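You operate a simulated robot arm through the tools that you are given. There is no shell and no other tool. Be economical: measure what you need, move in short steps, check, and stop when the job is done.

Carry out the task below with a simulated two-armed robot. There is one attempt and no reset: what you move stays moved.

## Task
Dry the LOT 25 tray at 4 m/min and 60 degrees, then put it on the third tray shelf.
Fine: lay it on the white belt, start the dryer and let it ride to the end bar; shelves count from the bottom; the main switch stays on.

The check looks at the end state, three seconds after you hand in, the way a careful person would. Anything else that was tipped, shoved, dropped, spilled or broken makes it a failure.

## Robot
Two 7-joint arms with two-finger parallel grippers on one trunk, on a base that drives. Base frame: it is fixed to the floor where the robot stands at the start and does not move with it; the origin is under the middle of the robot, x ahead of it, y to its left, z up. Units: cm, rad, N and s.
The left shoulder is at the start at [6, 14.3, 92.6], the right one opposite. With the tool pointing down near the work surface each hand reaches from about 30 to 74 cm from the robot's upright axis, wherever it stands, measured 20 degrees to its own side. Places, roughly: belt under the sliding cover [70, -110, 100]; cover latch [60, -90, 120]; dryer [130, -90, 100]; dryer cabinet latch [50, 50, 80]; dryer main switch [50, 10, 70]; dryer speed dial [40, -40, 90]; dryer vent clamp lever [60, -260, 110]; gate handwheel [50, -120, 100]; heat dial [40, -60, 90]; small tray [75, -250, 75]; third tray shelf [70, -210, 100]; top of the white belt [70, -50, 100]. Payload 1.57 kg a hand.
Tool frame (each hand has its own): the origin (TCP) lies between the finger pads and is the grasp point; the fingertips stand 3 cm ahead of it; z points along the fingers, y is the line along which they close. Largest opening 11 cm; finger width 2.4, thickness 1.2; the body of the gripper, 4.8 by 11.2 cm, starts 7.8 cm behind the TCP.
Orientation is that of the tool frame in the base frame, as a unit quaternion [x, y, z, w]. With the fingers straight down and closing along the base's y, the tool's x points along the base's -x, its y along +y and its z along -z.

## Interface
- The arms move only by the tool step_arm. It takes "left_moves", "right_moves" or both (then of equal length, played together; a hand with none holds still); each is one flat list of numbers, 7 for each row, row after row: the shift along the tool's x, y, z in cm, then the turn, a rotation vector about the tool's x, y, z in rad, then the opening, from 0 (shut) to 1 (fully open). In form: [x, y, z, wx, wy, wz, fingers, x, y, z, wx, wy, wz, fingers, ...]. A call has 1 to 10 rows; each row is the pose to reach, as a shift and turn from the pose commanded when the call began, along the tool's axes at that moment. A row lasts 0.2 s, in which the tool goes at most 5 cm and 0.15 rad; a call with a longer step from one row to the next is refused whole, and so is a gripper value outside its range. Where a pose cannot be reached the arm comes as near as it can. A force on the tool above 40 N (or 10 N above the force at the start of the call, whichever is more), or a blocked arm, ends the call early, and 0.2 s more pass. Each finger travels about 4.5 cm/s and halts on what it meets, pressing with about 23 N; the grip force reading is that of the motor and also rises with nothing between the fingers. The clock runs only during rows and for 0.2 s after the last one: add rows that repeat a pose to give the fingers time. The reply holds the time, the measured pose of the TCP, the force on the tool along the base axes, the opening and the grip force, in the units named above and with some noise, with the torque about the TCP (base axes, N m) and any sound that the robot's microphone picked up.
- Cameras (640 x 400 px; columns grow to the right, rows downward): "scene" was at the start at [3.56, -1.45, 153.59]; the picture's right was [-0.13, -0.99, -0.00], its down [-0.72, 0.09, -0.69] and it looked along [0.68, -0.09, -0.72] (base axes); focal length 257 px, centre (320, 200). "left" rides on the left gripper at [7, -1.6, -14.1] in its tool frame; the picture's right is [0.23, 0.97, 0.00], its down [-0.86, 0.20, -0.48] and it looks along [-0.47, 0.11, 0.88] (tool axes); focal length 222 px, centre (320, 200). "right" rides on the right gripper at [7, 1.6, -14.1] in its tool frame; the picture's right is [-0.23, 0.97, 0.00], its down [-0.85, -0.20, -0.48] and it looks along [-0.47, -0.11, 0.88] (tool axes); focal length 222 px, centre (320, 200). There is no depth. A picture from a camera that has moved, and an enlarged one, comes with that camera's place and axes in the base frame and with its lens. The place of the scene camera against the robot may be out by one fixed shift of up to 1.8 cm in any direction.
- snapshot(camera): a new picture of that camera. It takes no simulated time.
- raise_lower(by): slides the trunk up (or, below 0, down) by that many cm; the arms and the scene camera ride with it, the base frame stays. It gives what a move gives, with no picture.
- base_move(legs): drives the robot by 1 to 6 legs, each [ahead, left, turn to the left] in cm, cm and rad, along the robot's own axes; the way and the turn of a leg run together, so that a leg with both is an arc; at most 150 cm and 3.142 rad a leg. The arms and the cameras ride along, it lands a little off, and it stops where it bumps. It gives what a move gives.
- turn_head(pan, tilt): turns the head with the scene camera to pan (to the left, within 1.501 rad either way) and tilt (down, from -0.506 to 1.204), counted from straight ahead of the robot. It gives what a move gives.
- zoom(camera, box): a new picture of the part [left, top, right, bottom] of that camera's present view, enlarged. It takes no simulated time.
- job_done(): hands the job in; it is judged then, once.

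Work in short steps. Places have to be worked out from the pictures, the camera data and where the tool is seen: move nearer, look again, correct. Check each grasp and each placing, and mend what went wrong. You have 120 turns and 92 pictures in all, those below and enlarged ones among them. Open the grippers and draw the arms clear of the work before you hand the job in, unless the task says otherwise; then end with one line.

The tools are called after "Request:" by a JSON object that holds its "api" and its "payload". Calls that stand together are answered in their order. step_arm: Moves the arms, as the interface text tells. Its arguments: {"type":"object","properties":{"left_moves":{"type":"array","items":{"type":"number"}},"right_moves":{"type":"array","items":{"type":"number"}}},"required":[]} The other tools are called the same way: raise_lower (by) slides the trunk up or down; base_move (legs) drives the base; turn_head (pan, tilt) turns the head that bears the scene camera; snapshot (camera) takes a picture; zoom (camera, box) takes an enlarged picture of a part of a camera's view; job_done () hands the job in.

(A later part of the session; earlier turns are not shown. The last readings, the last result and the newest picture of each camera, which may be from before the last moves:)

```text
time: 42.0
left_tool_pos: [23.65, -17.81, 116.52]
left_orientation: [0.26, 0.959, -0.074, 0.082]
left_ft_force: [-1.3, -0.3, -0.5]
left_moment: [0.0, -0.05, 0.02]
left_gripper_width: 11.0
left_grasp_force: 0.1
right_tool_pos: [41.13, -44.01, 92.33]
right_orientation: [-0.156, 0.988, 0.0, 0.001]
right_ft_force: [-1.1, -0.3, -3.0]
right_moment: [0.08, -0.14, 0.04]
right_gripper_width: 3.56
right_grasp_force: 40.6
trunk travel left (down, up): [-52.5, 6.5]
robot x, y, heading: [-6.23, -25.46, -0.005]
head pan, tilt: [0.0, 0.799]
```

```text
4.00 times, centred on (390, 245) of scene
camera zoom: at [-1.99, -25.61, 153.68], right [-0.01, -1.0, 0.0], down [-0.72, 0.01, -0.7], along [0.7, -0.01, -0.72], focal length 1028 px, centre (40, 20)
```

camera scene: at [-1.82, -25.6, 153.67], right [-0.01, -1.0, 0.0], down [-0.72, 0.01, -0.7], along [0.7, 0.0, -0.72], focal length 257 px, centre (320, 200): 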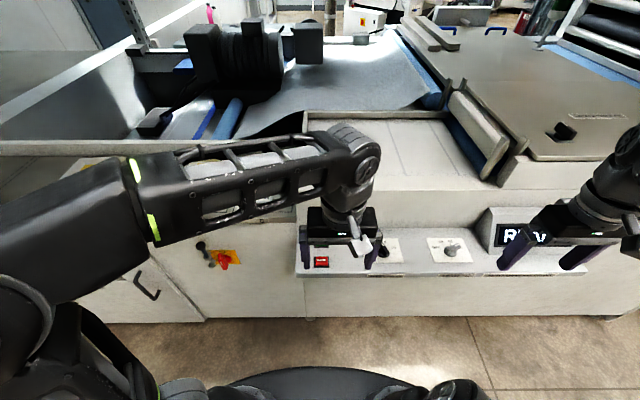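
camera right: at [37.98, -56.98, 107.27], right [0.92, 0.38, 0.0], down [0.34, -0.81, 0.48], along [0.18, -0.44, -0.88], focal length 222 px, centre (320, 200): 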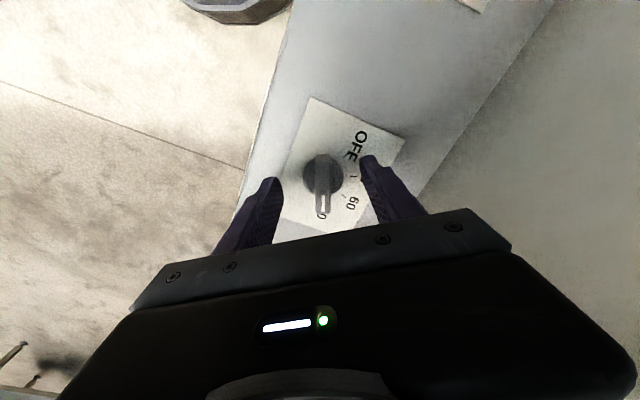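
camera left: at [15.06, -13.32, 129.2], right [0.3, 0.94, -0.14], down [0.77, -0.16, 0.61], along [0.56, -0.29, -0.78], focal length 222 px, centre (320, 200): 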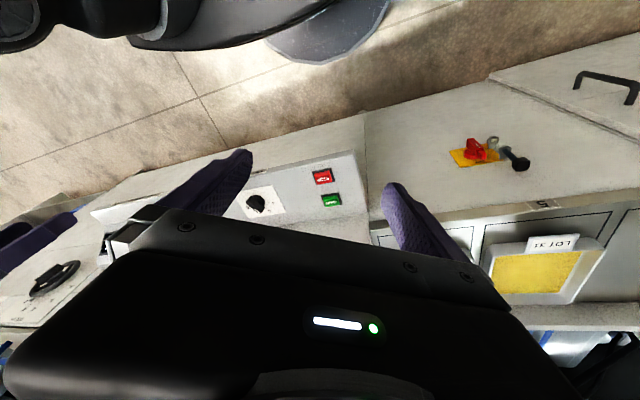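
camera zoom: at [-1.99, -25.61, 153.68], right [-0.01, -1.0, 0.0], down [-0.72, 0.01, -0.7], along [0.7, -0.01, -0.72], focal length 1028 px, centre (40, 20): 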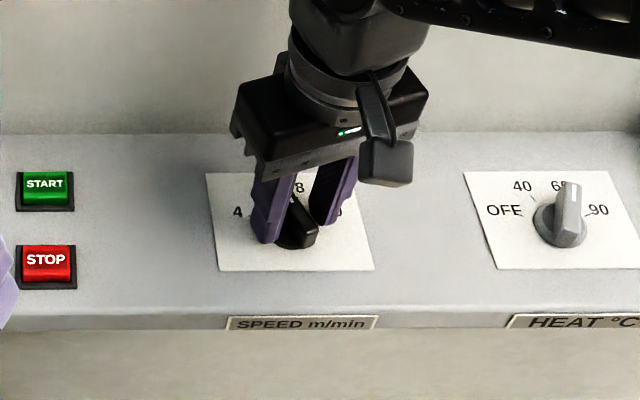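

Gripped cleanly. Twist CCW by 0.83 rad, release and lift.

Request:
{"api": "step_arm", "payload": {"right_moves": [0, 0, 0, 0, 0, -0.12, 0, 0, 0, 0, 0, 0, -0.24, 0, 0, 0, 0, 0, 0, -0.36, 0, 0, 0, 0, 0, 0, -0.48, 0, 0, 0, 0, 0, 0, -0.6, 0, 0, 0, 0, 0, 0, -0.72, 0, 0, 0, 0, 0, 0, -0.83, 0, 0, 0, 0, 0, 0, -0.83, 0]}}

Request:
{"api": "step_arm", "payload": {"right_moves": [0, 0, 0, 0, 0, 0, 0.3, 0, 0, 0, 0, 0, 0, 0.6, 0, 0, -3, 0, 0, 0, 0.6, 0, 0, -6, 0, 0, 0, 0.6, 0, 0, -9, 0, 0, 0.1, 0.6, 0, 0, -11, 0, 0, 0.2, 0.6]}}

Request:
{"api": "zoom", "payload": {"camera": "scene", "box": [310, 200, 470, 290]}}

Request:
{"api": "zoom", "payload": {"camera": "right", "box": [220, 80, 420, 240]}}

```text
time: 43.8
left_tool_pos: [23.51, -17.92, 116.52]
left_orientation: [0.259, 0.96, -0.073, 0.082]
left_ft_force: [-0.6, 0.7, -0.2]
left_moment: [-0.02, -0.02, 0.0]
left_gripper_width: 10.98
left_grasp_force: 0.1
right_tool_pos: [41.26, -43.99, 92.36]
right_orientation: [-0.541, 0.841, 0.0, 0.002]
right_ft_force: [0.1, -5.0, 0.1]
right_moment: [0.09, -0.02, -0.55]
right_gripper_width: 3.58
right_grasp_force: 42.5
trunk travel left (down, up): [-52.5, 6.5]
robot x, y, heading: [-5.46, -25.17, -0.005]
head pan, tilt: [0.0, 0.799]
```

```text
time: 45.2
left_tool_pos: [23.53, -17.8, 116.59]
left_orientation: [0.26, 0.959, -0.073, 0.082]
left_ft_force: [0.5, 0.0, 0.1]
left_moment: [-0.01, 0.01, -0.05]
left_gripper_width: 11.01
left_grasp_force: 0.0
right_tool_pos: [41.13, -43.86, 103.39]
right_orientation: [-0.455, 0.891, 0.0, 0.0]
right_ft_force: [0.2, -0.3, -1.2]
right_moment: [0.01, -0.02, 0.01]
right_gripper_width: 6.6
right_grasp_force: 0.0
trunk travel left (down, up): [-52.5, 6.5]
robot x, y, heading: [-5.63, -25.16, -0.003]
head pan, tilt: [0.0, 0.799]
```

```text
4.00 times, centred on (390, 245) of scene
camera zoom: at [-2.01, -25.6, 153.68], right [-0.01, -1.0, 0.0], down [-0.72, 0.01, -0.7], along [0.7, -0.01, -0.72], focal length 1028 px, centre (40, 20)
```

zoom: 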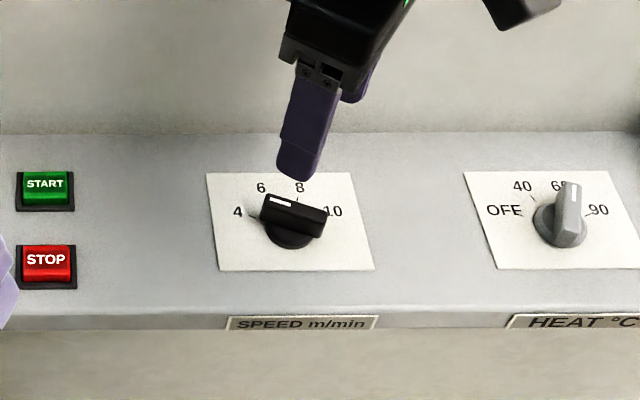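

```text
2.50 times, centred on (320, 160) of right
camera zoom: at [35.65, -48.59, 117.58], right [-0.65, 0.76, 0.0], down [0.66, 0.57, 0.48], along [0.36, 0.31, -0.88], focal length 555 px, centre (320, 300)
```

zoom: 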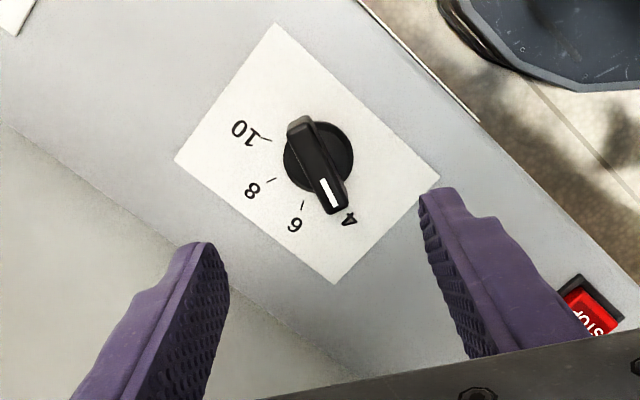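

Speed reads 4. Now tuck the right hand back/up, straighten the left hand, then drive forward to look at the tray.

Request:
{"api": "step_arm", "payload": {"right_moves": [2, 0.7, -2, 0, 0, 0.14, 0.6, 4, 1.5, -4, 0, 0, 0.28, 0.6, 6, 2.2, -6, 0, 0, 0.42, 0.6, 8, 3, -7, 0, 0, 0.56, 0.6, 10, 3.7, -8, 0, 0, 0.7, 0.6, 12, 4.4, -8, 0, 0, 0.84, 0.6, 13.5, 5, -8, 0, 0, 0.945, 0.6], "left_moves": [-2, 1.2, 0.3, -0.025, 0.028, -0.09, 1, -4, 2.4, 0.6, -0.05, 0.055, -0.18, 1, -6, 3.6, 0.9, -0.074, 0.083, -0.26, 1, -8, 4.8, 1.2, -0.1, 0.11, -0.35, 1, -10, 6, 1.4, -0.123, 0.138, -0.44, 1, -12, 7.2, 1.7, -0.148, 0.166, -0.527, 1, -12.75, 7.66, 1.8, -0.148, 0.166, -0.527, 1]}}

Request:
{"api": "base_move", "payload": {"legs": [[11, 0, 0.004]]}}

Request:
{"api": "snapshot", "payload": {"camera": "left"}}

Request:
{"api": "turn_head", "payload": {"pan": 0.3, "tilt": 0.8}}

Request:
{"api": "snapshot", "payload": {"camera": "scene"}}

```text
time: 46.8
left_tool_pos: [39.09, -18.09, 112.48]
left_orientation: [0.021, 1.0, -0.007, 0.008]
left_ft_force: [-0.2, -1.5, 0.1]
left_moment: [0.04, 0.0, 0.02]
left_gripper_width: 10.98
left_grasp_force: 0.0
left hand out of reach, approached as far as the arm can: row 2, 3, 4, 5, 6, 7
right_tool_pos: [28.99, -51.94, 111.45]
right_orientation: [0.002, 1.0, 0.001, 0.0]
right_ft_force: [0.1, -0.7, 0.2]
right_moment: [0.04, -0.01, 0.02]
right_gripper_width: 6.59
right_grasp_force: 0.1
trunk travel left (down, up): [-52.5, 6.5]
robot x, y, heading: [-5.74, -24.96, -0.008]
head pan, tilt: [0.0, 0.799]
```

```text
time: 48.0
left_tool_pos: [50.3, -18.0, 112.2]
left_orientation: [0.02, 1.0, -0.007, 0.008]
left_ft_force: [0.1, 0.9, -1.0]
left_moment: [0.01, 0.03, -0.02]
left_gripper_width: 10.99
left_grasp_force: 0.1
right_tool_pos: [40.29, -51.87, 111.24]
right_orientation: [-0.001, 1.0, 0.0, 0.001]
right_ft_force: [0.7, -0.3, 1.2]
right_moment: [-0.03, 0.03, 0.0]
right_gripper_width: 6.59
right_grasp_force: 0.1
trunk travel left (down, up): [-52.5, 6.5]
robot x, y, heading: [5.36, -25.46, -0.002]
head pan, tilt: [0.0, 0.799]
```

```text
53 pictures are left
camera left: at [42.87, -19.06, 126.45], right [-0.19, 0.98, -0.02], down [0.86, 0.17, 0.49], along [0.48, 0.08, -0.87], focal length 222 px, centre (320, 200)
```

left: 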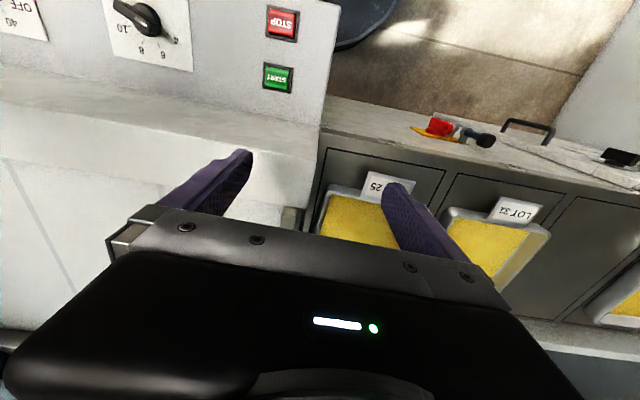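

```text
time: 48.8
left_tool_pos: [50.2, -17.95, 112.33]
left_orientation: [0.021, 1.0, -0.007, 0.008]
left_ft_force: [0.1, 0.3, -0.6]
left_moment: [-0.01, -0.02, 0.04]
left_gripper_width: 11.01
left_grasp_force: 0.0
right_tool_pos: [40.18, -51.83, 111.26]
right_orientation: [-0.001, 1.0, 0.0, 0.0]
right_ft_force: [-0.7, -0.1, -0.5]
right_moment: [0.02, 0.01, 0.02]
right_gripper_width: 6.6
right_grasp_force: 0.1
trunk travel left (down, up): [-52.5, 6.5]
robot x, y, heading: [5.01, -25.18, 0.002]
head pan, tilt: [0.3, 0.799]
```

```text
52 pictures are left
camera scene: at [8.57, -23.26, 153.68], right [0.29, -0.96, 0.0], down [-0.69, -0.21, -0.7], along [0.67, 0.2, -0.72], focal length 257 px, centre (320, 200)
```

scene: 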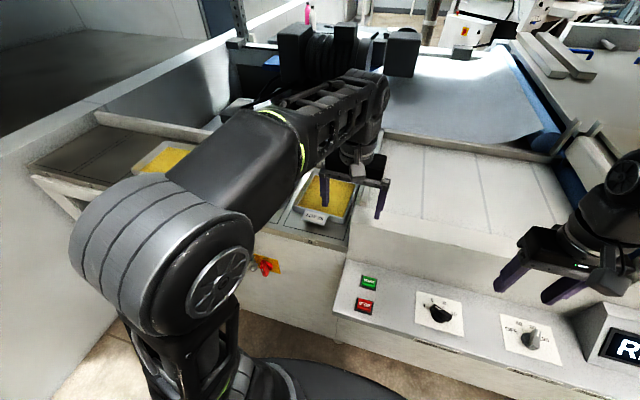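

Tray LOT 25's label triangulates to about (56, −8.4, 96). Zoom to size the tray.

Request:
{"api": "zoom", "payload": {"camera": "scene", "box": [270, 150, 400, 240]}}

Request:
{"api": "zoom", "payload": {"camera": "left", "box": [280, 120, 560, 300]}}

```text
4.44 times, centred on (335, 195) of scene
camera zoom: at [8.57, -23.26, 153.68], right [0.29, -0.96, 0.0], down [-0.69, -0.21, -0.7], along [0.67, 0.2, -0.72], focal length 1143 px, centre (253, 222)
```

zoom: 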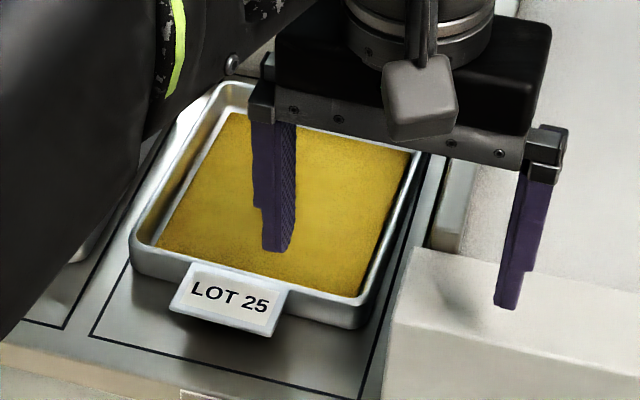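

```text
2.22 times, centred on (420, 210) of left
camera zoom: at [42.73, -19.07, 126.5], right [-0.19, 0.98, -0.02], down [0.85, 0.17, 0.49], along [0.48, 0.08, -0.87], focal length 494 px, centre (98, 178)
```

zoom: 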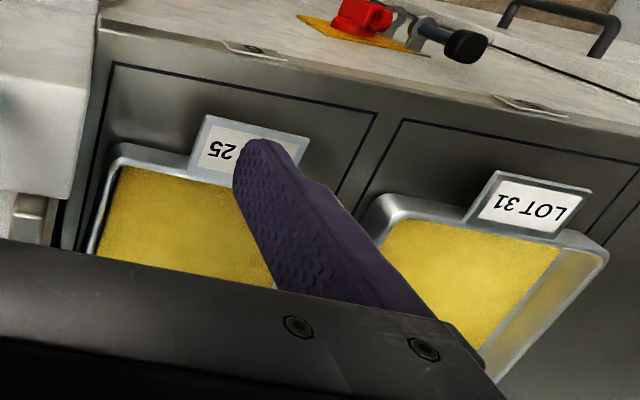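

Tray is ≈16 cm (y) × 18 cm (x), too wide for one hand, so I will lift it two-handed by the side walls. I centre the robot on it first.

Request:
{"api": "base_move", "payload": {"legs": [[0, 17, 0]]}}

Request:
{"api": "step_arm", "payload": {"left_moves": [2, 3, -2, 0, 0, 0, 0.6, 4, 6, -4, 0, 0, 0, 0.6, 4, 9, -4, 0, 0, 0, 0.6]}}

Request:
{"api": "turn_head", "payload": {"pan": 0.0, "tilt": 0.85}}

Request:
{"api": "zoom", "payload": {"camera": "scene", "box": [240, 100, 400, 260]}}

Request:
{"api": "snapshot", "payload": {"camera": "left"}}

```text
time: 50.2
left_tool_pos: [50.12, -0.83, 112.46]
left_orientation: [0.02, 1.0, -0.006, 0.009]
left_ft_force: [-0.2, 0.7, 0.5]
left_moment: [-0.05, -0.04, 0.02]
left_gripper_width: 10.99
left_grasp_force: 0.1
right_tool_pos: [40.16, -34.67, 111.4]
right_orientation: [-0.002, 1.0, -0.002, 0.0]
right_ft_force: [-0.1, -0.5, 0.9]
right_moment: [-0.06, 0.01, -0.01]
right_gripper_width: 6.6
right_grasp_force: 0.1
trunk travel left (down, up): [-52.5, 6.5]
robot x, y, heading: [5.45, -7.86, -0.003]
head pan, tilt: [0.3, 0.799]
```

```text
time: 51.0
left_tool_pos: [48.32, 6.76, 112.91]
left_orientation: [0.018, 1.0, -0.003, 0.012]
left_ft_force: [0.1, -1.5, -0.1]
left_moment: [0.12, 0.02, 0.01]
left_gripper_width: 6.59
left_grasp_force: 0.1
left hand out of reach, approached as far as the arm can: row 1, 2, 3
right_tool_pos: [40.35, -35.09, 111.05]
right_orientation: [0.0, 1.0, 0.001, 0.0]
right_ft_force: [0.6, -1.8, 0.2]
right_moment: [0.08, 0.02, 0.04]
right_gripper_width: 6.59
right_grasp_force: 0.0
trunk travel left (down, up): [-52.5, 6.5]
robot x, y, heading: [5.37, -7.91, -0.005]
head pan, tilt: [0.3, 0.799]
```

```text
time: 51.8
left_tool_pos: [48.24, 7.06, 112.96]
left_orientation: [0.016, 1.0, -0.006, 0.014]
left_ft_force: [-0.2, -0.2, 0.4]
left_moment: [0.01, 0.05, 0.0]
left_gripper_width: 6.59
left_grasp_force: 0.0
right_tool_pos: [40.23, -34.89, 111.39]
right_orientation: [0.0, 1.0, -0.001, 0.0]
right_ft_force: [-0.5, -0.3, 0.4]
right_moment: [0.03, -0.02, 0.01]
right_gripper_width: 6.62
right_grasp_force: 0.1
trunk travel left (down, up): [-52.5, 6.5]
robot x, y, heading: [5.02, -8.5, -0.006]
head pan, tilt: [0.0, 0.85]
```

```text
2.50 times, centred on (320, 180) of scene
camera zoom: at [8.74, -8.63, 153.28], right [0.0, -1.0, 0.0], down [-0.75, 0.0, -0.66], along [0.66, 0.0, -0.75], focal length 643 px, centre (320, 250)
```

zoom: 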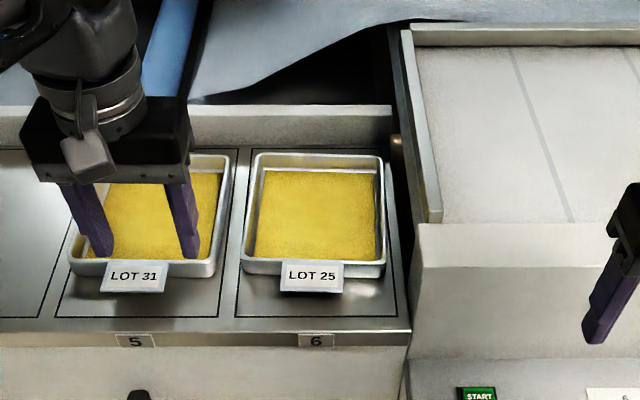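

```text
48 pictures are left
camera left: at [40.66, 5.89, 126.95], right [-0.19, 0.98, -0.02], down [0.85, 0.18, 0.5], along [0.49, 0.08, -0.87], focal length 222 px, centre (320, 200)
```

left: 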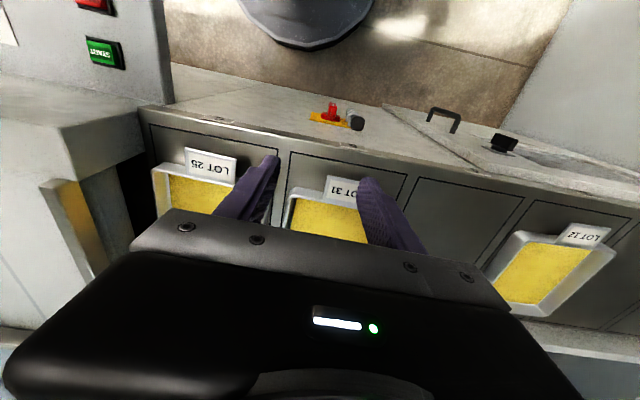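

Tray rim spans about x 57.6–76.9, y −16.8…0.4; a rail (z≈103) lies 3 cm to its right. I bring both hands above the side walls with narrow opening, staying high.

Request:
{"api": "step_arm", "payload": {"left_moves": [-3, -1, 0, 0, 0, 0, 0.5, -6, -2, 0, 0, 0, 0, 0.4, -9, -3, 0, 0, 0, 0, 0.32, -12, -4, 0, 0, 0, 0, 0.32, -15, -5, 1, 0, 0, 0, 0.32, -18, -6, 2, 0, 0, 0, 0.32, -19, -6.6, 3, 0, 0, 0, 0.32], "right_moves": [-4, 2.6, 0, 0, 0, 0, 0.5, -8, 5.2, 0, 0, 0, 0, 0.4, -12, 7.8, 0, 0, 0, 0, 0.32, -16, 10.4, 0, 0, 0, 0, 0.32, -20, 13, 0, 0, 0, 0, 0.32, -24, 15.6, 0.5, 0, 0, 0, 0.32, -27, 18.1, 1, 0, 0, 0, 0.32]}}

Request:
{"api": "zoom", "payload": {"camera": "scene", "box": [240, 100, 400, 260]}}

Request:
{"api": "snapshot", "payload": {"camera": "right"}}

Request:
{"api": "snapshot", "payload": {"camera": "left"}}

```text
time: 53.6
left_tool_pos: [62.13, -0.14, 107.36]
left_orientation: [0.022, 1.0, -0.007, 0.016]
left_ft_force: [-0.5, 0.2, 0.0]
left_moment: [-0.02, -0.04, -0.01]
left_gripper_width: 3.48
left_grasp_force: 0.1
left hand out of reach, approached as far as the arm can: row 1, 2, 3, 4, 5, 6, 7
right_tool_pos: [61.84, -18.51, 106.96]
right_orientation: [0.007, 1.0, -0.006, 0.005]
right_ft_force: [-11.8, -16.7, 17.0]
right_moment: [-0.49, 0.76, -0.19]
right_gripper_width: 5.06
right_grasp_force: 9.0
right hand out of reach, approached as far as the arm can: row 2, 4, 5, 6, 7
trunk travel left (down, up): [-52.5, 6.5]
robot x, y, heading: [4.88, -8.6, -0.007]
head pan, tilt: [0.0, 0.85]
stopped in row 7 (right hand): the force on the tool passed its limit at 42 N (the readings are from after the stop); the commanded pose is now the measured one
```

```text
2.50 times, centred on (320, 180) of scene
camera zoom: at [8.3, -8.87, 153.3], right [-0.01, -1.0, 0.0], down [-0.75, 0.01, -0.66], along [0.66, 0.0, -0.75], focal length 643 px, centre (320, 250)
```

zoom: 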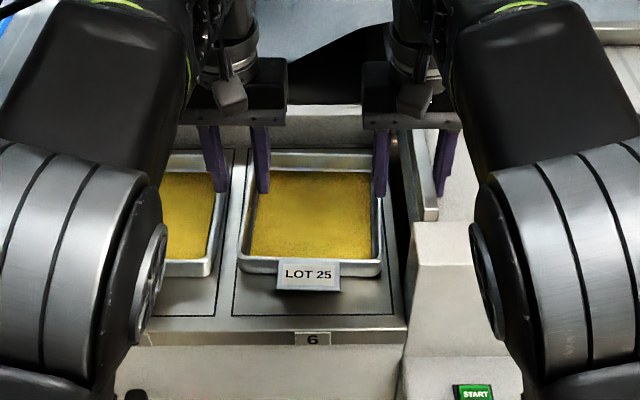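

```text
46 pictures are left
camera right: at [54.66, -16.75, 121.15], right [0.24, 0.97, -0.01], down [0.85, -0.21, 0.49], along [0.48, -0.12, -0.87], focal length 222 px, centre (320, 200)
```

right: 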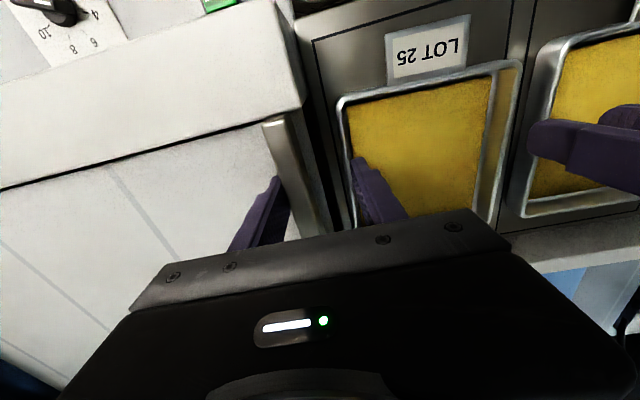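

```text
45 pictures are left
camera left: at [54.54, -1.24, 121.42], right [-0.18, 0.98, -0.02], down [0.85, 0.17, 0.5], along [0.5, 0.08, -0.86], focal length 222 px, centre (320, 200)
```

left: 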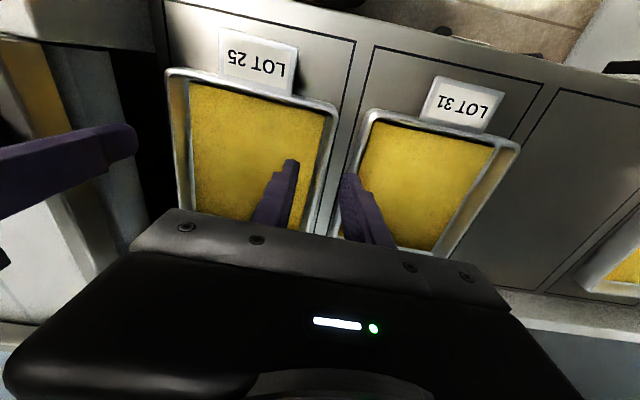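

The right outer finger touched the rail (its top is above z≈104), so side grips are awkward. Rim z≈95.8. I'll instead grip the front wall (right hand, right of label) and back wall (left hand). First raise the trunk to free the hand, then take the hands up and drive nearer.

Request:
{"api": "raise_lower", "payload": {"by": 6}}

Request:
{"api": "base_move", "payload": {"legs": [[7, 0, 0.006]]}}

```text
time: 54.6
left_tool_pos: [62.31, 0.05, 113.24]
left_orientation: [0.023, 1.0, -0.007, 0.013]
left_ft_force: [0.0, 0.3, -0.5]
left_moment: [-0.01, -0.01, 0.0]
left_gripper_width: 3.51
left_grasp_force: 0.0
right_tool_pos: [62.05, -17.86, 112.73]
right_orientation: [0.003, 1.0, -0.002, 0.007]
right_ft_force: [-0.2, -0.1, 0.6]
right_moment: [-0.05, 0.02, -0.01]
right_gripper_width: 3.52
right_grasp_force: 0.1
trunk travel left (down, up): [-58.5, 0.5]
robot x, y, heading: [5.32, -8.44, -0.006]
head pan, tilt: [0.0, 0.85]
```

```text
time: 55.6
left_tool_pos: [69.48, 0.27, 113.17]
left_orientation: [0.018, 1.0, -0.007, 0.012]
left_ft_force: [0.5, -0.3, 0.4]
left_moment: [-0.02, 0.02, 0.01]
left_gripper_width: 3.53
left_grasp_force: 0.2
right_tool_pos: [69.35, -17.73, 112.71]
right_orientation: [0.001, 1.0, -0.001, 0.006]
right_ft_force: [0.2, 0.7, -0.2]
right_moment: [0.0, 0.04, 0.01]
right_gripper_width: 3.52
right_grasp_force: 0.0
trunk travel left (down, up): [-58.5, 0.5]
robot x, y, heading: [12.42, -8.19, -0.002]
head pan, tilt: [0.0, 0.85]
```

Now yaw both hands by ±90° while moving left toward the back wall and right toward the front wall, staying high.

Request:
{"api": "step_arm", "payload": {"left_moves": [-1, 0, 0, 0, 0, 0.15, 0.4, -2, 0, 0, 0, 0, 0.3, 0.4, -3, 0, 0, 0, 0, 0.45, 0.4, -4, -0.5, 0, 0, 0, 0.6, 0.4, -5, -1, 0, 0, 0, 0.75, 0.4, -6, -1.5, 0, 0, 0, 0.9, 0.4, -7, -2, 0, 0, 0, 1.05, 0.4, -7, -2.5, 0, 0, 0, 1.2, 0.4, -7, -2.8, 0, 0, 0, 1.35, 0.4, -7, -2.8, 0, 0, 0, 1.48, 0.4], "right_moves": [2, 0, 0, 0, 0, -0.15, 0.4, 4, 0, 0, 0, 0, -0.3, 0.4, 6, 0, 0, 0, 0, -0.45, 0.4, 8, 1, 0, 0, 0, -0.6, 0.4, 9, 2, 0, 0, 0, -0.75, 0.4, 10, 3, 0, 0, 0, -0.9, 0.4, 11, 4, 0, 0, 0, -1.05, 0.4, 11.5, 4.2, 0, 0, 0, -1.2, 0.4, 11.5, 4.2, 0, 0, 0, -1.35, 0.4, 11.5, 4.2, 0, 0, 0, -1.48, 0.4]}}

Request:
{"api": "zoom", "payload": {"camera": "scene", "box": [200, 80, 440, 260]}}

Request:
{"api": "snapshot", "payload": {"camera": "right"}}

Request:
{"api": "snapshot", "payload": {"camera": "left"}}

```text
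time: 57.8
left_tool_pos: [71.53, -2.26, 110.78]
left_orientation: [0.689, 0.725, 0.01, 0.021]
left_ft_force: [0.7, 0.0, 0.5]
left_moment: [-0.01, 0.0, 0.0]
left_gripper_width: 4.41
left_grasp_force: 0.1
left hand out of reach, approached as far as the arm can: row 1, 2, 3, 4, 5, 6, 7, 8, 9, 10
right_tool_pos: [57.71, -13.55, 112.61]
right_orientation: [-0.675, 0.738, -0.007, 0.003]
right_ft_force: [-0.3, 0.6, 0.1]
right_moment: [-0.03, 0.0, -0.01]
right_gripper_width: 4.39
right_grasp_force: 0.0
trunk travel left (down, up): [-58.5, 0.5]
robot x, y, heading: [12.09, -8.12, 0.006]
head pan, tilt: [0.0, 0.85]
```

```text
2.22 times, centred on (320, 170) of scene
camera zoom: at [15.65, -8.69, 159.28], right [0.0, -1.0, 0.0], down [-0.75, 0.0, -0.66], along [0.66, 0.0, -0.75], focal length 571 px, centre (320, 267)
```

zoom: 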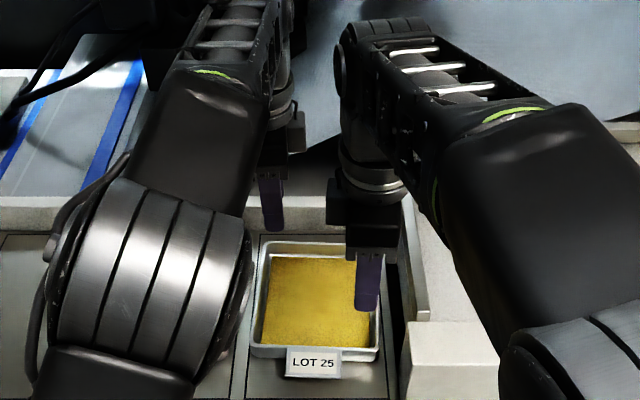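

```text
43 pictures are left
camera right: at [55.25, -20.23, 126.84], right [-0.95, 0.31, -0.01], down [0.27, 0.84, 0.48], along [0.16, 0.45, -0.88], focal length 222 px, centre (320, 200)
```

right: 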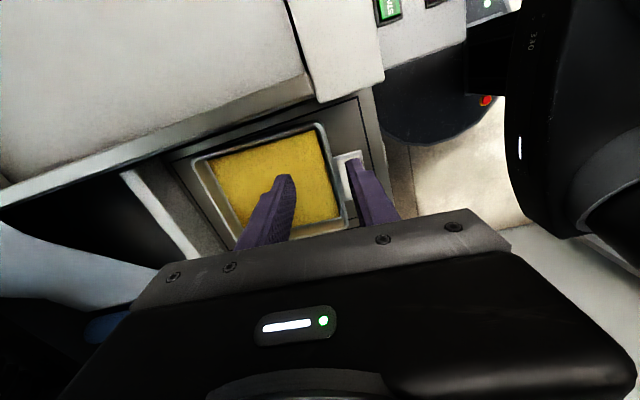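

```text
42 pictures are left
camera left: at [68.85, 4.8, 124.93], right [0.96, 0.28, 0.04], down [0.22, -0.84, 0.5], along [0.17, -0.47, -0.86], focal length 222 px, centre (320, 200)
```

left: 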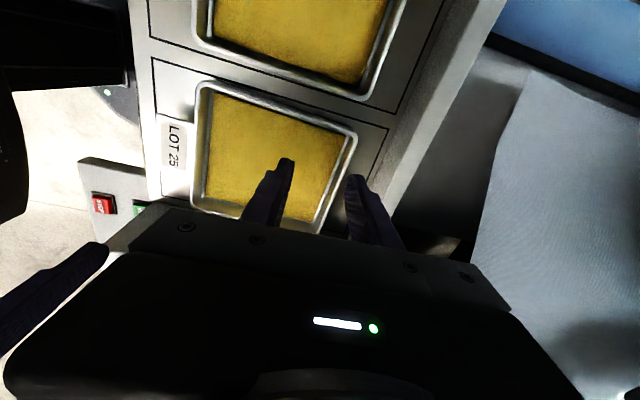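

Views give: back wall x≈76.2, front x≈57.4, rim z≈95.8. Left arm is at its limit; I drive 4 cm nearer, compensating the right hand.

Request:
{"api": "base_move", "payload": {"legs": [[4.5, 0, -0.004]]}}

Request:
{"api": "step_arm", "payload": {"left_moves": [0, 0, 2, 0, 0, 0, 0.4, 0, 0, 4, 0, 0, 0, 0.4], "right_moves": [0.2, 2.2, 2, 0, 0, -0.05, 0.4, 0.4, 4.5, 4, 0, 0, -0.09, 0.4]}}

```text
time: 58.7
left_tool_pos: [76.26, -2.48, 110.86]
left_orientation: [0.69, 0.724, 0.008, 0.019]
left_ft_force: [-0.1, -0.2, -1.5]
left_moment: [-0.03, 0.02, 0.04]
left_gripper_width: 4.41
left_grasp_force: 0.1
right_tool_pos: [62.3, -13.58, 112.52]
right_orientation: [-0.672, 0.74, -0.007, 0.002]
right_ft_force: [0.7, 0.2, 0.2]
right_moment: [-0.03, 0.04, -0.03]
right_gripper_width: 4.4
right_grasp_force: 0.1
trunk travel left (down, up): [-58.5, 0.5]
robot x, y, heading: [16.65, -8.91, -0.005]
head pan, tilt: [0.0, 0.85]
```

```text
time: 59.3
left_tool_pos: [76.22, -2.65, 107.04]
left_orientation: [0.689, 0.724, 0.009, 0.022]
left_ft_force: [0.1, -0.6, 0.3]
left_moment: [0.02, 0.0, -0.01]
left_gripper_width: 4.39
left_grasp_force: 0.0
right_tool_pos: [57.69, -13.65, 108.36]
right_orientation: [-0.705, 0.709, -0.006, 0.002]
right_ft_force: [-0.3, 0.1, -0.3]
right_moment: [0.03, 0.02, 0.0]
right_gripper_width: 4.39
right_grasp_force: 0.1
trunk travel left (down, up): [-58.5, 0.5]
robot x, y, heading: [16.59, -8.2, -0.008]
head pan, tilt: [0.0, 0.85]
```

Both aligned. Descend to tips just above the rim and look.

Request:
{"api": "step_arm", "payload": {"left_moves": [0, -0.2, 2, 0, 0, 0, 0.4, 0, -0.2, 4, 0, 0, 0, 0.4, 0, -0.2, 6, 0, 0, 0, 0.35], "right_moves": [0.2, 0, 2.5, 0, 0, 0, 0.4, 0.3, 0, 5, 0, 0, 0, 0.4, 0.3, 0, 7.3, 0, 0, 0, 0.35]}}

Request:
{"api": "snapshot", "payload": {"camera": "right"}}

Request:
{"api": "snapshot", "payload": {"camera": "left"}}

```text
time: 60.1
left_tool_pos: [76.38, -2.6, 100.87]
left_orientation: [0.689, 0.724, 0.01, 0.021]
left_ft_force: [0.1, 0.0, 0.0]
left_moment: [0.03, 0.01, -0.01]
left_gripper_width: 3.87
left_grasp_force: 0.0
right_tool_pos: [57.73, -14.15, 101.17]
right_orientation: [-0.705, 0.709, -0.006, 0.003]
right_ft_force: [0.6, 1.3, 0.0]
right_moment: [0.03, -0.01, 0.0]
right_gripper_width: 3.84
right_grasp_force: 0.0
trunk travel left (down, up): [-58.5, 0.5]
robot x, y, heading: [16.43, -8.3, -0.004]
head pan, tilt: [0.0, 0.85]
```

```text
41 pictures are left
camera right: at [55.93, -21.04, 115.45], right [-0.97, 0.23, -0.01], down [0.2, 0.86, 0.48], along [0.12, 0.46, -0.88], focal length 222 px, centre (320, 200)
```

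right: 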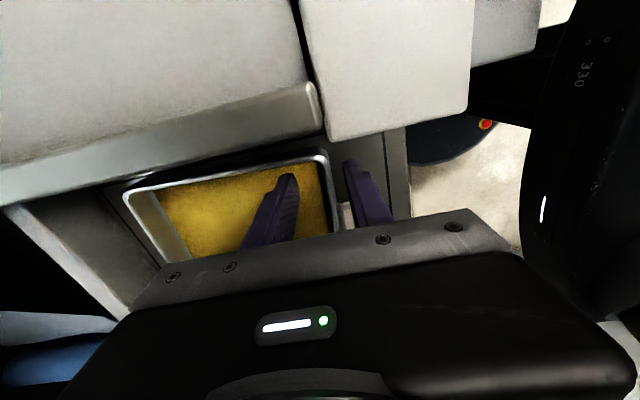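

```text
40 pictures are left
camera left: at [73.65, 4.44, 114.89], right [0.96, 0.27, 0.04], down [0.22, -0.84, 0.5], along [0.17, -0.47, -0.86], focal length 222 px, centre (320, 200)
```

left: 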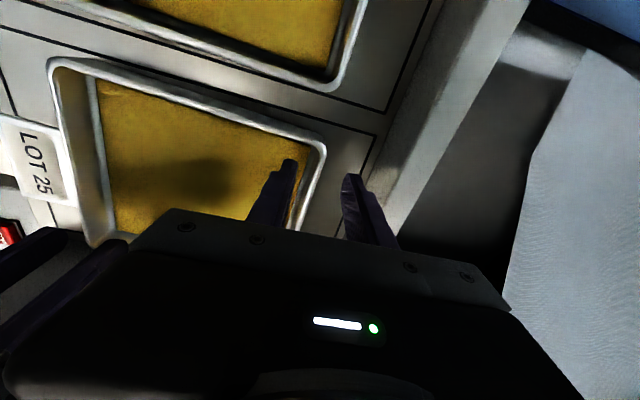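

Slight centring corrections (right −x 0.4, left −x 0.5), then descend so tips are ~1.2 cm below the rim.

Request:
{"api": "step_arm", "payload": {"left_moves": [-1, -0.5, 1, 0, 0, 0, 0.35, -1.2, -0.5, 2, 0, 0, 0, 0.35, -1.2, -0.5, 2.8, 0, 0, 0, 0.35, -1.2, -0.5, 3.2, 0, 0, 0, 0.35], "right_moves": [-0.3, 0.4, 1, 0, 0, 0, 0.35, -0.4, 0.4, 2, 0, 0, 0, 0.35, -0.4, 0.4, 3, 0, 0, 0, 0.35, -0.4, 0.4, 3.5, 0, 0, 0, 0.35]}}

Request:
{"api": "snapshot", "payload": {"camera": "right"}}

Request:
{"api": "snapshot", "payload": {"camera": "left"}}

```text
time: 61.2
left_tool_pos: [75.95, -4.09, 98.45]
left_orientation: [0.69, 0.723, 0.013, 0.026]
left_ft_force: [-2.3, 3.1, 17.5]
left_moment: [0.18, 0.58, -0.04]
left_gripper_width: 4.0
left_grasp_force: 0.5
right_tool_pos: [57.65, -13.72, 98.26]
right_orientation: [-0.705, 0.709, -0.01, 0.009]
right_ft_force: [-5.5, -6.2, 32.5]
right_moment: [-0.14, -0.46, -0.04]
right_gripper_width: 3.39
right_grasp_force: 0.1
trunk travel left (down, up): [-58.5, 0.5]
robot x, y, heading: [16.57, -8.46, -0.007]
head pan, tilt: [0.0, 0.85]
stopped in row 4 (right hand): the force on the tool passed its limit at 43 N (the readings are from after the stop); the commanded pose is now the measured one
```

```text
39 pictures are left
camera right: at [55.52, -20.67, 112.54], right [-0.97, 0.23, -0.03], down [0.19, 0.85, 0.48], along [0.14, 0.46, -0.88], focal length 222 px, centre (320, 200)
```

right: 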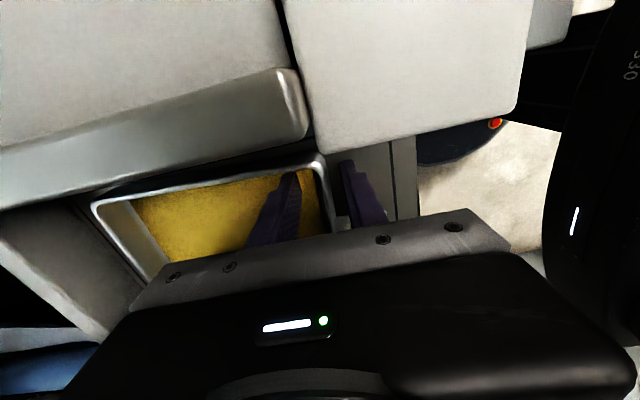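

```text
38 pictures are left
camera left: at [73.12, 3.14, 112.47], right [0.96, 0.27, 0.05], down [0.21, -0.84, 0.5], along [0.18, -0.47, -0.86], focal length 222 px, centre (320, 200)
```

left: 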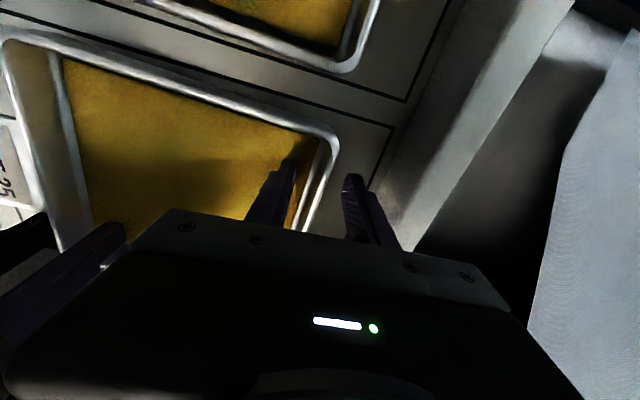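

Both straddle the walls; inner tips rest on the fill. Lift a hair and close.

Request:
{"api": "step_arm", "payload": {"left_moves": [0, 0, -0.3, 0, 0, 0, 0.25, 0, 0, -0.3, 0, 0, 0, 0.1, 0, 0, -0.3, 0, 0, 0, 0, 0, 0, -0.3, 0, 0, 0, 0, 0, 0, -0.3, 0, 0, 0, 0, 0, 0, -0.3, 0, 0, 0, 0], "right_moves": [0, 0, -0.2, 0, 0, 0, 0.25, 0, 0, -0.2, 0, 0, 0, 0.1, 0, 0, -0.2, 0, 0, 0, 0, 0, 0, -0.2, 0, 0, 0, 0, 0, 0, -0.2, 0, 0, 0, 0, 0, 0, -0.2, 0, 0, 0, 0]}}

Request:
{"api": "zoom", "payload": {"camera": "scene", "box": [240, 140, 400, 260]}}

```text
time: 62.2
left_tool_pos: [76.24, -3.88, 98.59]
left_orientation: [0.689, 0.724, 0.015, 0.027]
left_ft_force: [9.1, 4.3, -0.4]
left_moment: [-0.27, 0.31, -0.4]
left_gripper_width: 0.94
left_grasp_force: 17.3
right_tool_pos: [57.4, -13.54, 98.37]
right_orientation: [-0.705, 0.709, -0.006, 0.007]
right_ft_force: [-17.3, -4.5, 29.6]
right_moment: [0.33, 0.18, -0.32]
right_gripper_width: 0.73
right_grasp_force: 19.8
trunk travel left (down, up): [-58.5, 0.5]
robot x, y, heading: [16.7, -8.3, -0.006]
head pan, tilt: [0.0, 0.85]
stopped in row 4 (right hand): the force on the tool passed its limit at 45 N (the readings are from after the stop); the commanded pose is now the measured one
```

```text
3.33 times, centred on (320, 200) of scene
camera zoom: at [19.83, -8.7, 159.26], right [-0.01, -1.0, 0.0], down [-0.75, 0.0, -0.66], along [0.66, 0.0, -0.75], focal length 857 px, centre (320, 200)
```

zoom: 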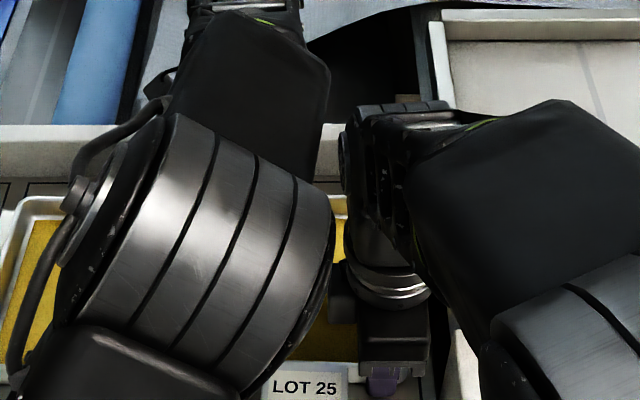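

Both have gripped the ~0.8 cm walls. Right still presses down; I ease it up a bit then lift both slowly together.

Request:
{"api": "step_arm", "payload": {"left_moves": [0, 0, 0, 0, 0, 0, 0, 0, 0, -0.2, 0, 0, 0, 0, 0, 0, -0.5, 0, 0, 0, 0, 0, 0, -1, 0, 0, 0, 0, 0, 0, -1.5, 0, 0, 0, 0], "right_moves": [0, 0, -0.3, 0, 0, 0, 0, 0, 0, -0.5, 0, 0, 0, 0, 0, 0, -0.8, 0, 0, 0, 0, 0, 0, -1.2, 0, 0, 0, 0, 0, 0, -1.6, 0, 0, 0, 0]}}

Request:
{"api": "snapshot", "payload": {"camera": "right"}}

```text
time: 63.4
left_tool_pos: [76.29, -3.74, 99.98]
left_orientation: [0.69, 0.724, 0.014, 0.025]
left_ft_force: [17.6, 15.2, 2.8]
left_moment: [-0.03, 0.24, -0.52]
left_gripper_width: 0.87
left_grasp_force: 22.8
right_tool_pos: [57.51, -13.78, 99.86]
right_orientation: [-0.706, 0.709, -0.006, 0.004]
right_ft_force: [-17.6, -16.0, -6.1]
right_moment: [-0.46, 0.65, -0.55]
right_gripper_width: 0.61
right_grasp_force: 23.1
trunk travel left (down, up): [-58.5, 0.5]
robot x, y, heading: [16.94, -8.17, -0.005]
head pan, tilt: [0.0, 0.85]
```

```text
36 pictures are left
camera right: at [55.69, -20.59, 114.07], right [-0.97, 0.23, -0.01], down [0.2, 0.86, 0.48], along [0.12, 0.46, -0.88], focal length 222 px, centre (320, 200)
```

right: 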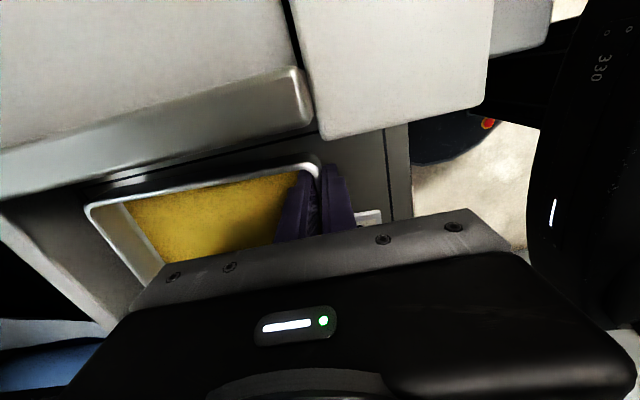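

The tray is off (net load only ~0.35 kg), with some squeeze between hands. I relax the squeeze and lift 9 cm.

Request:
{"api": "step_arm", "payload": {"left_moves": [0.15, 0.15, 0, 0, 0, 0, 0, 0.25, 0.25, -1, 0, 0, 0, 0, 0.25, 0.25, -3, 0, 0, 0, 0, 0.25, 0.25, -5, 0, 0, 0, 0, 0.25, 0.25, -7, 0, 0, 0, 0, 0.25, 0.25, -9, 0, 0, 0, 0], "right_moves": [0.15, 0.15, 0, 0, 0, 0, 0, 0.25, 0.25, -1, 0, 0, 0, 0, 0.25, 0.25, -3, 0, 0, 0, 0, 0.25, 0.25, -5, 0, 0, 0, 0, 0.25, 0.25, -7, 0, 0, 0, 0, 0.25, 0.25, -9, 0, 0, 0, 0]}}

Request:
{"api": "snapshot", "payload": {"camera": "scene"}}

```text
time: 64.8
left_tool_pos: [75.96, -3.63, 108.83]
left_orientation: [0.69, 0.724, 0.012, 0.025]
left_ft_force: [-8.0, 1.3, 5.8]
left_moment: [-0.4, 0.72, -0.57]
left_gripper_width: 0.8
left_grasp_force: 23.3
right_tool_pos: [57.29, -13.7, 108.95]
right_orientation: [-0.705, 0.709, -0.008, 0.008]
right_ft_force: [7.6, -1.7, -8.2]
right_moment: [-0.3, 0.45, -0.53]
right_gripper_width: 0.62
right_grasp_force: 23.6
trunk travel left (down, up): [-58.5, 0.5]
robot x, y, heading: [16.92, -8.51, -0.008]
head pan, tilt: [0.0, 0.85]
```

```text
35 pictures are left
camera scene: at [20.14, -8.72, 159.27], right [-0.01, -1.0, 0.0], down [-0.75, 0.0, -0.66], along [0.66, 0.0, -0.75], focal length 257 px, centre (320, 200)
```

scene: 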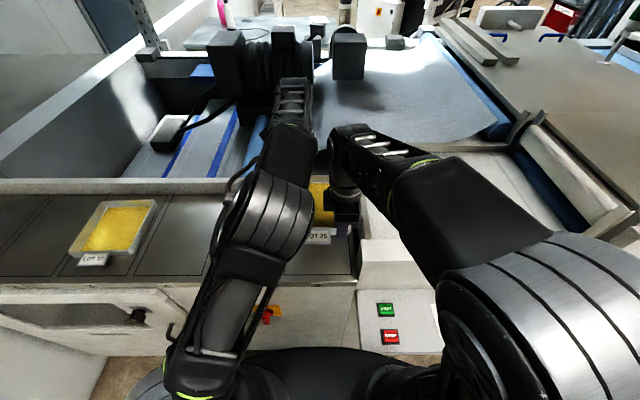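

Tray held level. Lift 5 more while retracting 5 cm (reach limit), then drive right 40 cm.

Request:
{"api": "step_arm", "payload": {"left_moves": [0, -1, -1, 0, 0, 0, 0, 0, -2, -2, 0, 0, 0, 0, 0, -3, -3, 0, 0, 0, 0, 0, -4, -4, 0, 0, 0, 0, 0, -5, -5, 0, 0, 0, 0], "right_moves": [0, 1, -1, 0, 0, 0, 0, 0, 2, -2, 0, 0, 0, 0, 0, 3, -3, 0, 0, 0, 0, 0, 4, -4, 0, 0, 0, 0, 0, 5, -5, 0, 0, 0, 0]}}

Request:
{"api": "snapshot", "payload": {"camera": "right"}}

```text
time: 66.0
left_tool_pos: [70.64, -3.72, 113.72]
left_orientation: [0.689, 0.724, 0.014, 0.026]
left_ft_force: [-8.5, 0.9, 4.7]
left_moment: [-0.29, 0.68, -0.52]
left_gripper_width: 0.82
left_grasp_force: 23.1
right_tool_pos: [52.08, -13.78, 113.75]
right_orientation: [-0.705, 0.709, -0.008, 0.007]
right_ft_force: [8.0, -1.6, -7.9]
right_moment: [-0.37, 0.42, -0.46]
right_gripper_width: 0.6
right_grasp_force: 23.4
trunk travel left (down, up): [-58.5, 0.5]
robot x, y, heading: [16.86, -8.44, -0.002]
head pan, tilt: [0.0, 0.85]
```

```text
34 pictures are left
camera right: at [50.1, -20.79, 127.96], right [-0.97, 0.23, -0.02], down [0.19, 0.85, 0.48], along [0.13, 0.46, -0.88], focal length 222 px, centre (320, 200)
```

right: 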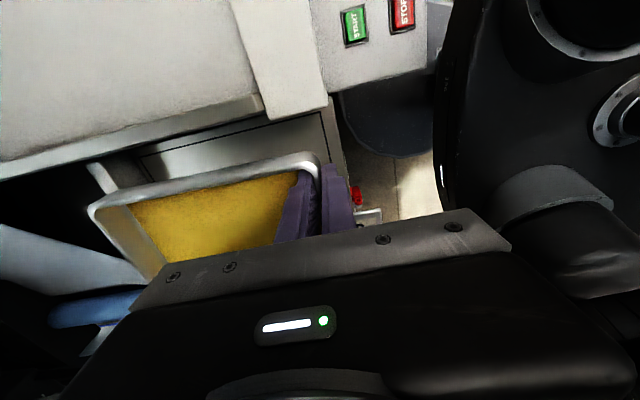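

Tray level and clear. Drive right 40 cm.

Request:
{"api": "base_move", "payload": {"legs": [[0, -20, 0], [0, -20, 0]]}}

Request:
{"api": "snapshot", "payload": {"camera": "scene"}}

Request:
{"api": "snapshot", "payload": {"camera": "left"}}

```text
time: 68.8
left_tool_pos: [70.45, -43.76, 113.64]
left_orientation: [0.69, 0.724, 0.014, 0.025]
left_ft_force: [-1.5, 4.7, 4.8]
left_moment: [-0.15, 0.64, -0.52]
left_gripper_width: 0.79
left_grasp_force: 22.7
right_tool_pos: [51.96, -53.96, 113.71]
right_orientation: [-0.705, 0.709, -0.006, 0.007]
right_ft_force: [1.6, -4.6, -7.3]
right_moment: [-0.41, 0.46, -0.48]
right_gripper_width: 0.6
right_grasp_force: 22.4
trunk travel left (down, up): [-58.5, 0.5]
robot x, y, heading: [16.35, -48.25, -0.006]
head pan, tilt: [0.0, 0.85]
```

```text
33 pictures are left
camera scene: at [19.94, -48.88, 159.28], right [-0.01, -1.0, 0.0], down [-0.75, 0.0, -0.66], along [0.66, 0.0, -0.75], focal length 257 px, centre (320, 200)
```

scene: 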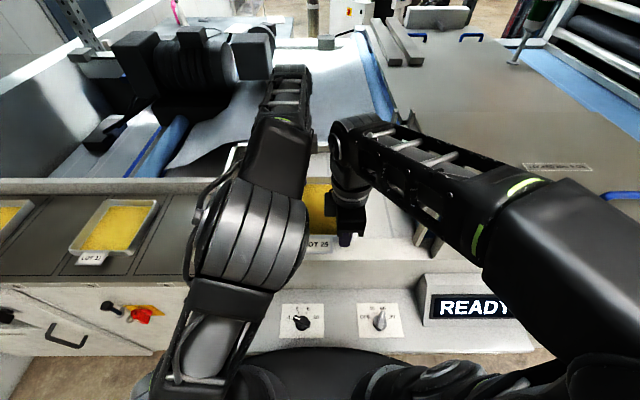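

```text
32 pictures are left
camera left: at [67.63, -36.62, 127.56], right [0.96, 0.28, 0.05], down [0.21, -0.84, 0.5], along [0.18, -0.47, -0.86], focal length 222 px, centre (320, 200)
```

left: 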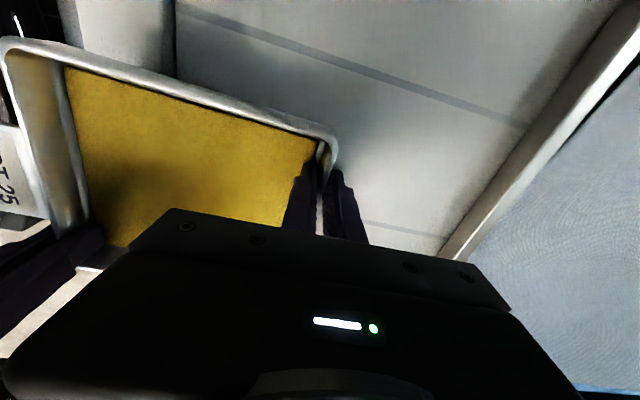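

Belt spans x≈55–96 here. I move the tray forward 6 cm and lower toward the belt.

Request:
{"api": "step_arm", "payload": {"left_moves": [0, 1.5, 0.7, 0, 0, 0, 0, 0, 3, 1.4, 0, 0, 0, 0, 0, 4.5, 2.1, 0, 0, 0, 0, 0, 6, 3, 0, 0, 0, 0, 0, 6, 4, 0, 0, 0, 0, 0, 6, 5, 0, 0, 0, 0], "right_moves": [0, -1.5, 0.7, 0, 0, 0, 0, 0, -3, 1.4, 0, 0, 0, 0, 0, -4.5, 2.1, 0, 0, 0, 0, 0, -6, 3, 0, 0, 0, 0, 0, -6, 4, 0, 0, 0, 0, 0, -6, 5, 0, 0, 0, 0]}}

Request:
{"api": "snapshot", "payload": {"camera": "left"}}

Request:
{"api": "snapshot", "payload": {"camera": "right"}}

```text
time: 70.2
left_tool_pos: [76.61, -43.6, 108.88]
left_orientation: [0.689, 0.724, 0.012, 0.024]
left_ft_force: [-16.0, -3.3, 3.1]
left_moment: [-0.29, 0.88, -0.58]
left_gripper_width: 0.76
left_grasp_force: 22.3
right_tool_pos: [58.23, -53.8, 108.79]
right_orientation: [-0.706, 0.708, -0.007, 0.008]
right_ft_force: [15.6, 3.6, -6.3]
right_moment: [-0.23, 0.04, -0.37]
right_gripper_width: 0.58
right_grasp_force: 22.8
trunk travel left (down, up): [-58.5, 0.5]
robot x, y, heading: [16.45, -48.57, -0.002]
head pan, tilt: [0.0, 0.85]
```

```text
31 pictures are left
camera left: at [73.88, -36.39, 122.81], right [0.96, 0.27, 0.05], down [0.22, -0.84, 0.5], along [0.18, -0.47, -0.86], focal length 222 px, centre (320, 200)
```

left: 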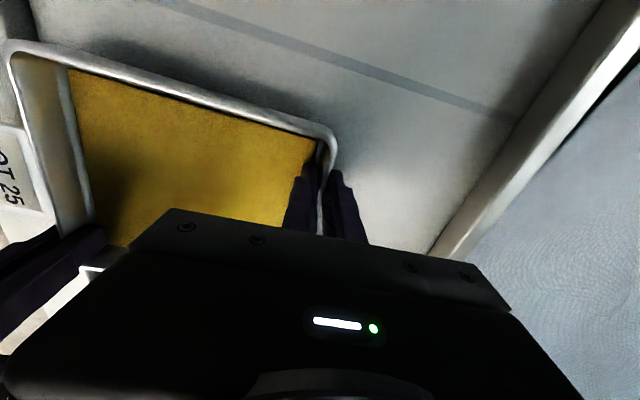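

```text
30 pictures are left
camera right: at [56.2, -60.8, 123.02], right [-0.97, 0.23, -0.02], down [0.19, 0.85, 0.48], along [0.13, 0.47, -0.88], focal length 222 px, centre (320, 200)
```

right: 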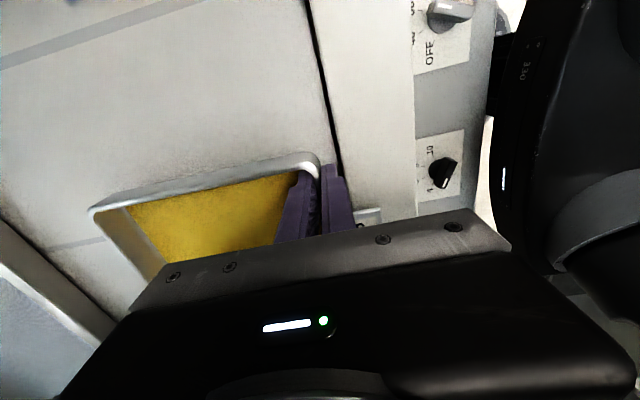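

The label tab overhangs the belt's front edge (x≈56.5); the left arm is at its reach, so I'll set the tray down here, then slide it inward with the right hand alone. Lower in small steps to contact.

Request:
{"api": "step_arm", "payload": {"left_moves": [0, -0.15, 0.5, 0, 0, 0, 0, 0, -0.2, 1, 0, 0, 0, 0, 0, -0.2, 1.4, 0, 0, 0, 0, 0, -0.2, 1.8, 0, 0, 0, 0, 0, -0.2, 2.1, 0, 0, 0, 0, 0, -0.2, 2.4, 0, 0, 0, 0, 0, -0.2, 2.7, 0, 0, 0, 0, 0, -0.2, 3, 0, 0, 0, 0], "right_moves": [0, -0.15, 0.5, 0, 0, 0, 0, 0, -0.2, 1, 0, 0, 0, 0, 0, -0.2, 1.4, 0, 0, 0, 0, 0, -0.2, 1.8, 0, 0, 0, 0, 0, -0.2, 2.1, 0, 0, 0, 0, 0, -0.2, 2.4, 0, 0, 0, 0, 0, -0.2, 2.7, 0, 0, 0, 0, 0, -0.2, 3, 0, 0, 0, 0]}}

```text
time: 71.2
left_tool_pos: [76.67, -43.45, 107.41]
left_orientation: [0.689, 0.724, 0.017, 0.029]
left_ft_force: [0.7, 0.9, 8.2]
left_moment: [0.05, 0.83, -0.53]
left_gripper_width: 0.83
left_grasp_force: 23.0
right_tool_pos: [58.23, -53.91, 107.35]
right_orientation: [-0.706, 0.708, -0.009, 0.01]
right_ft_force: [-4.1, -3.1, 22.1]
right_moment: [-0.49, 0.71, -0.01]
right_gripper_width: 0.62
right_grasp_force: 22.5
trunk travel left (down, up): [-58.5, 0.5]
robot x, y, heading: [16.02, -48.31, -0.004]
head pan, tilt: [0.0, 0.85]
stopped in row 5 (right hand): the force on the tool passed its limit at 46 N (the readings are from after the stop); the commanded pose is now the measured one
```

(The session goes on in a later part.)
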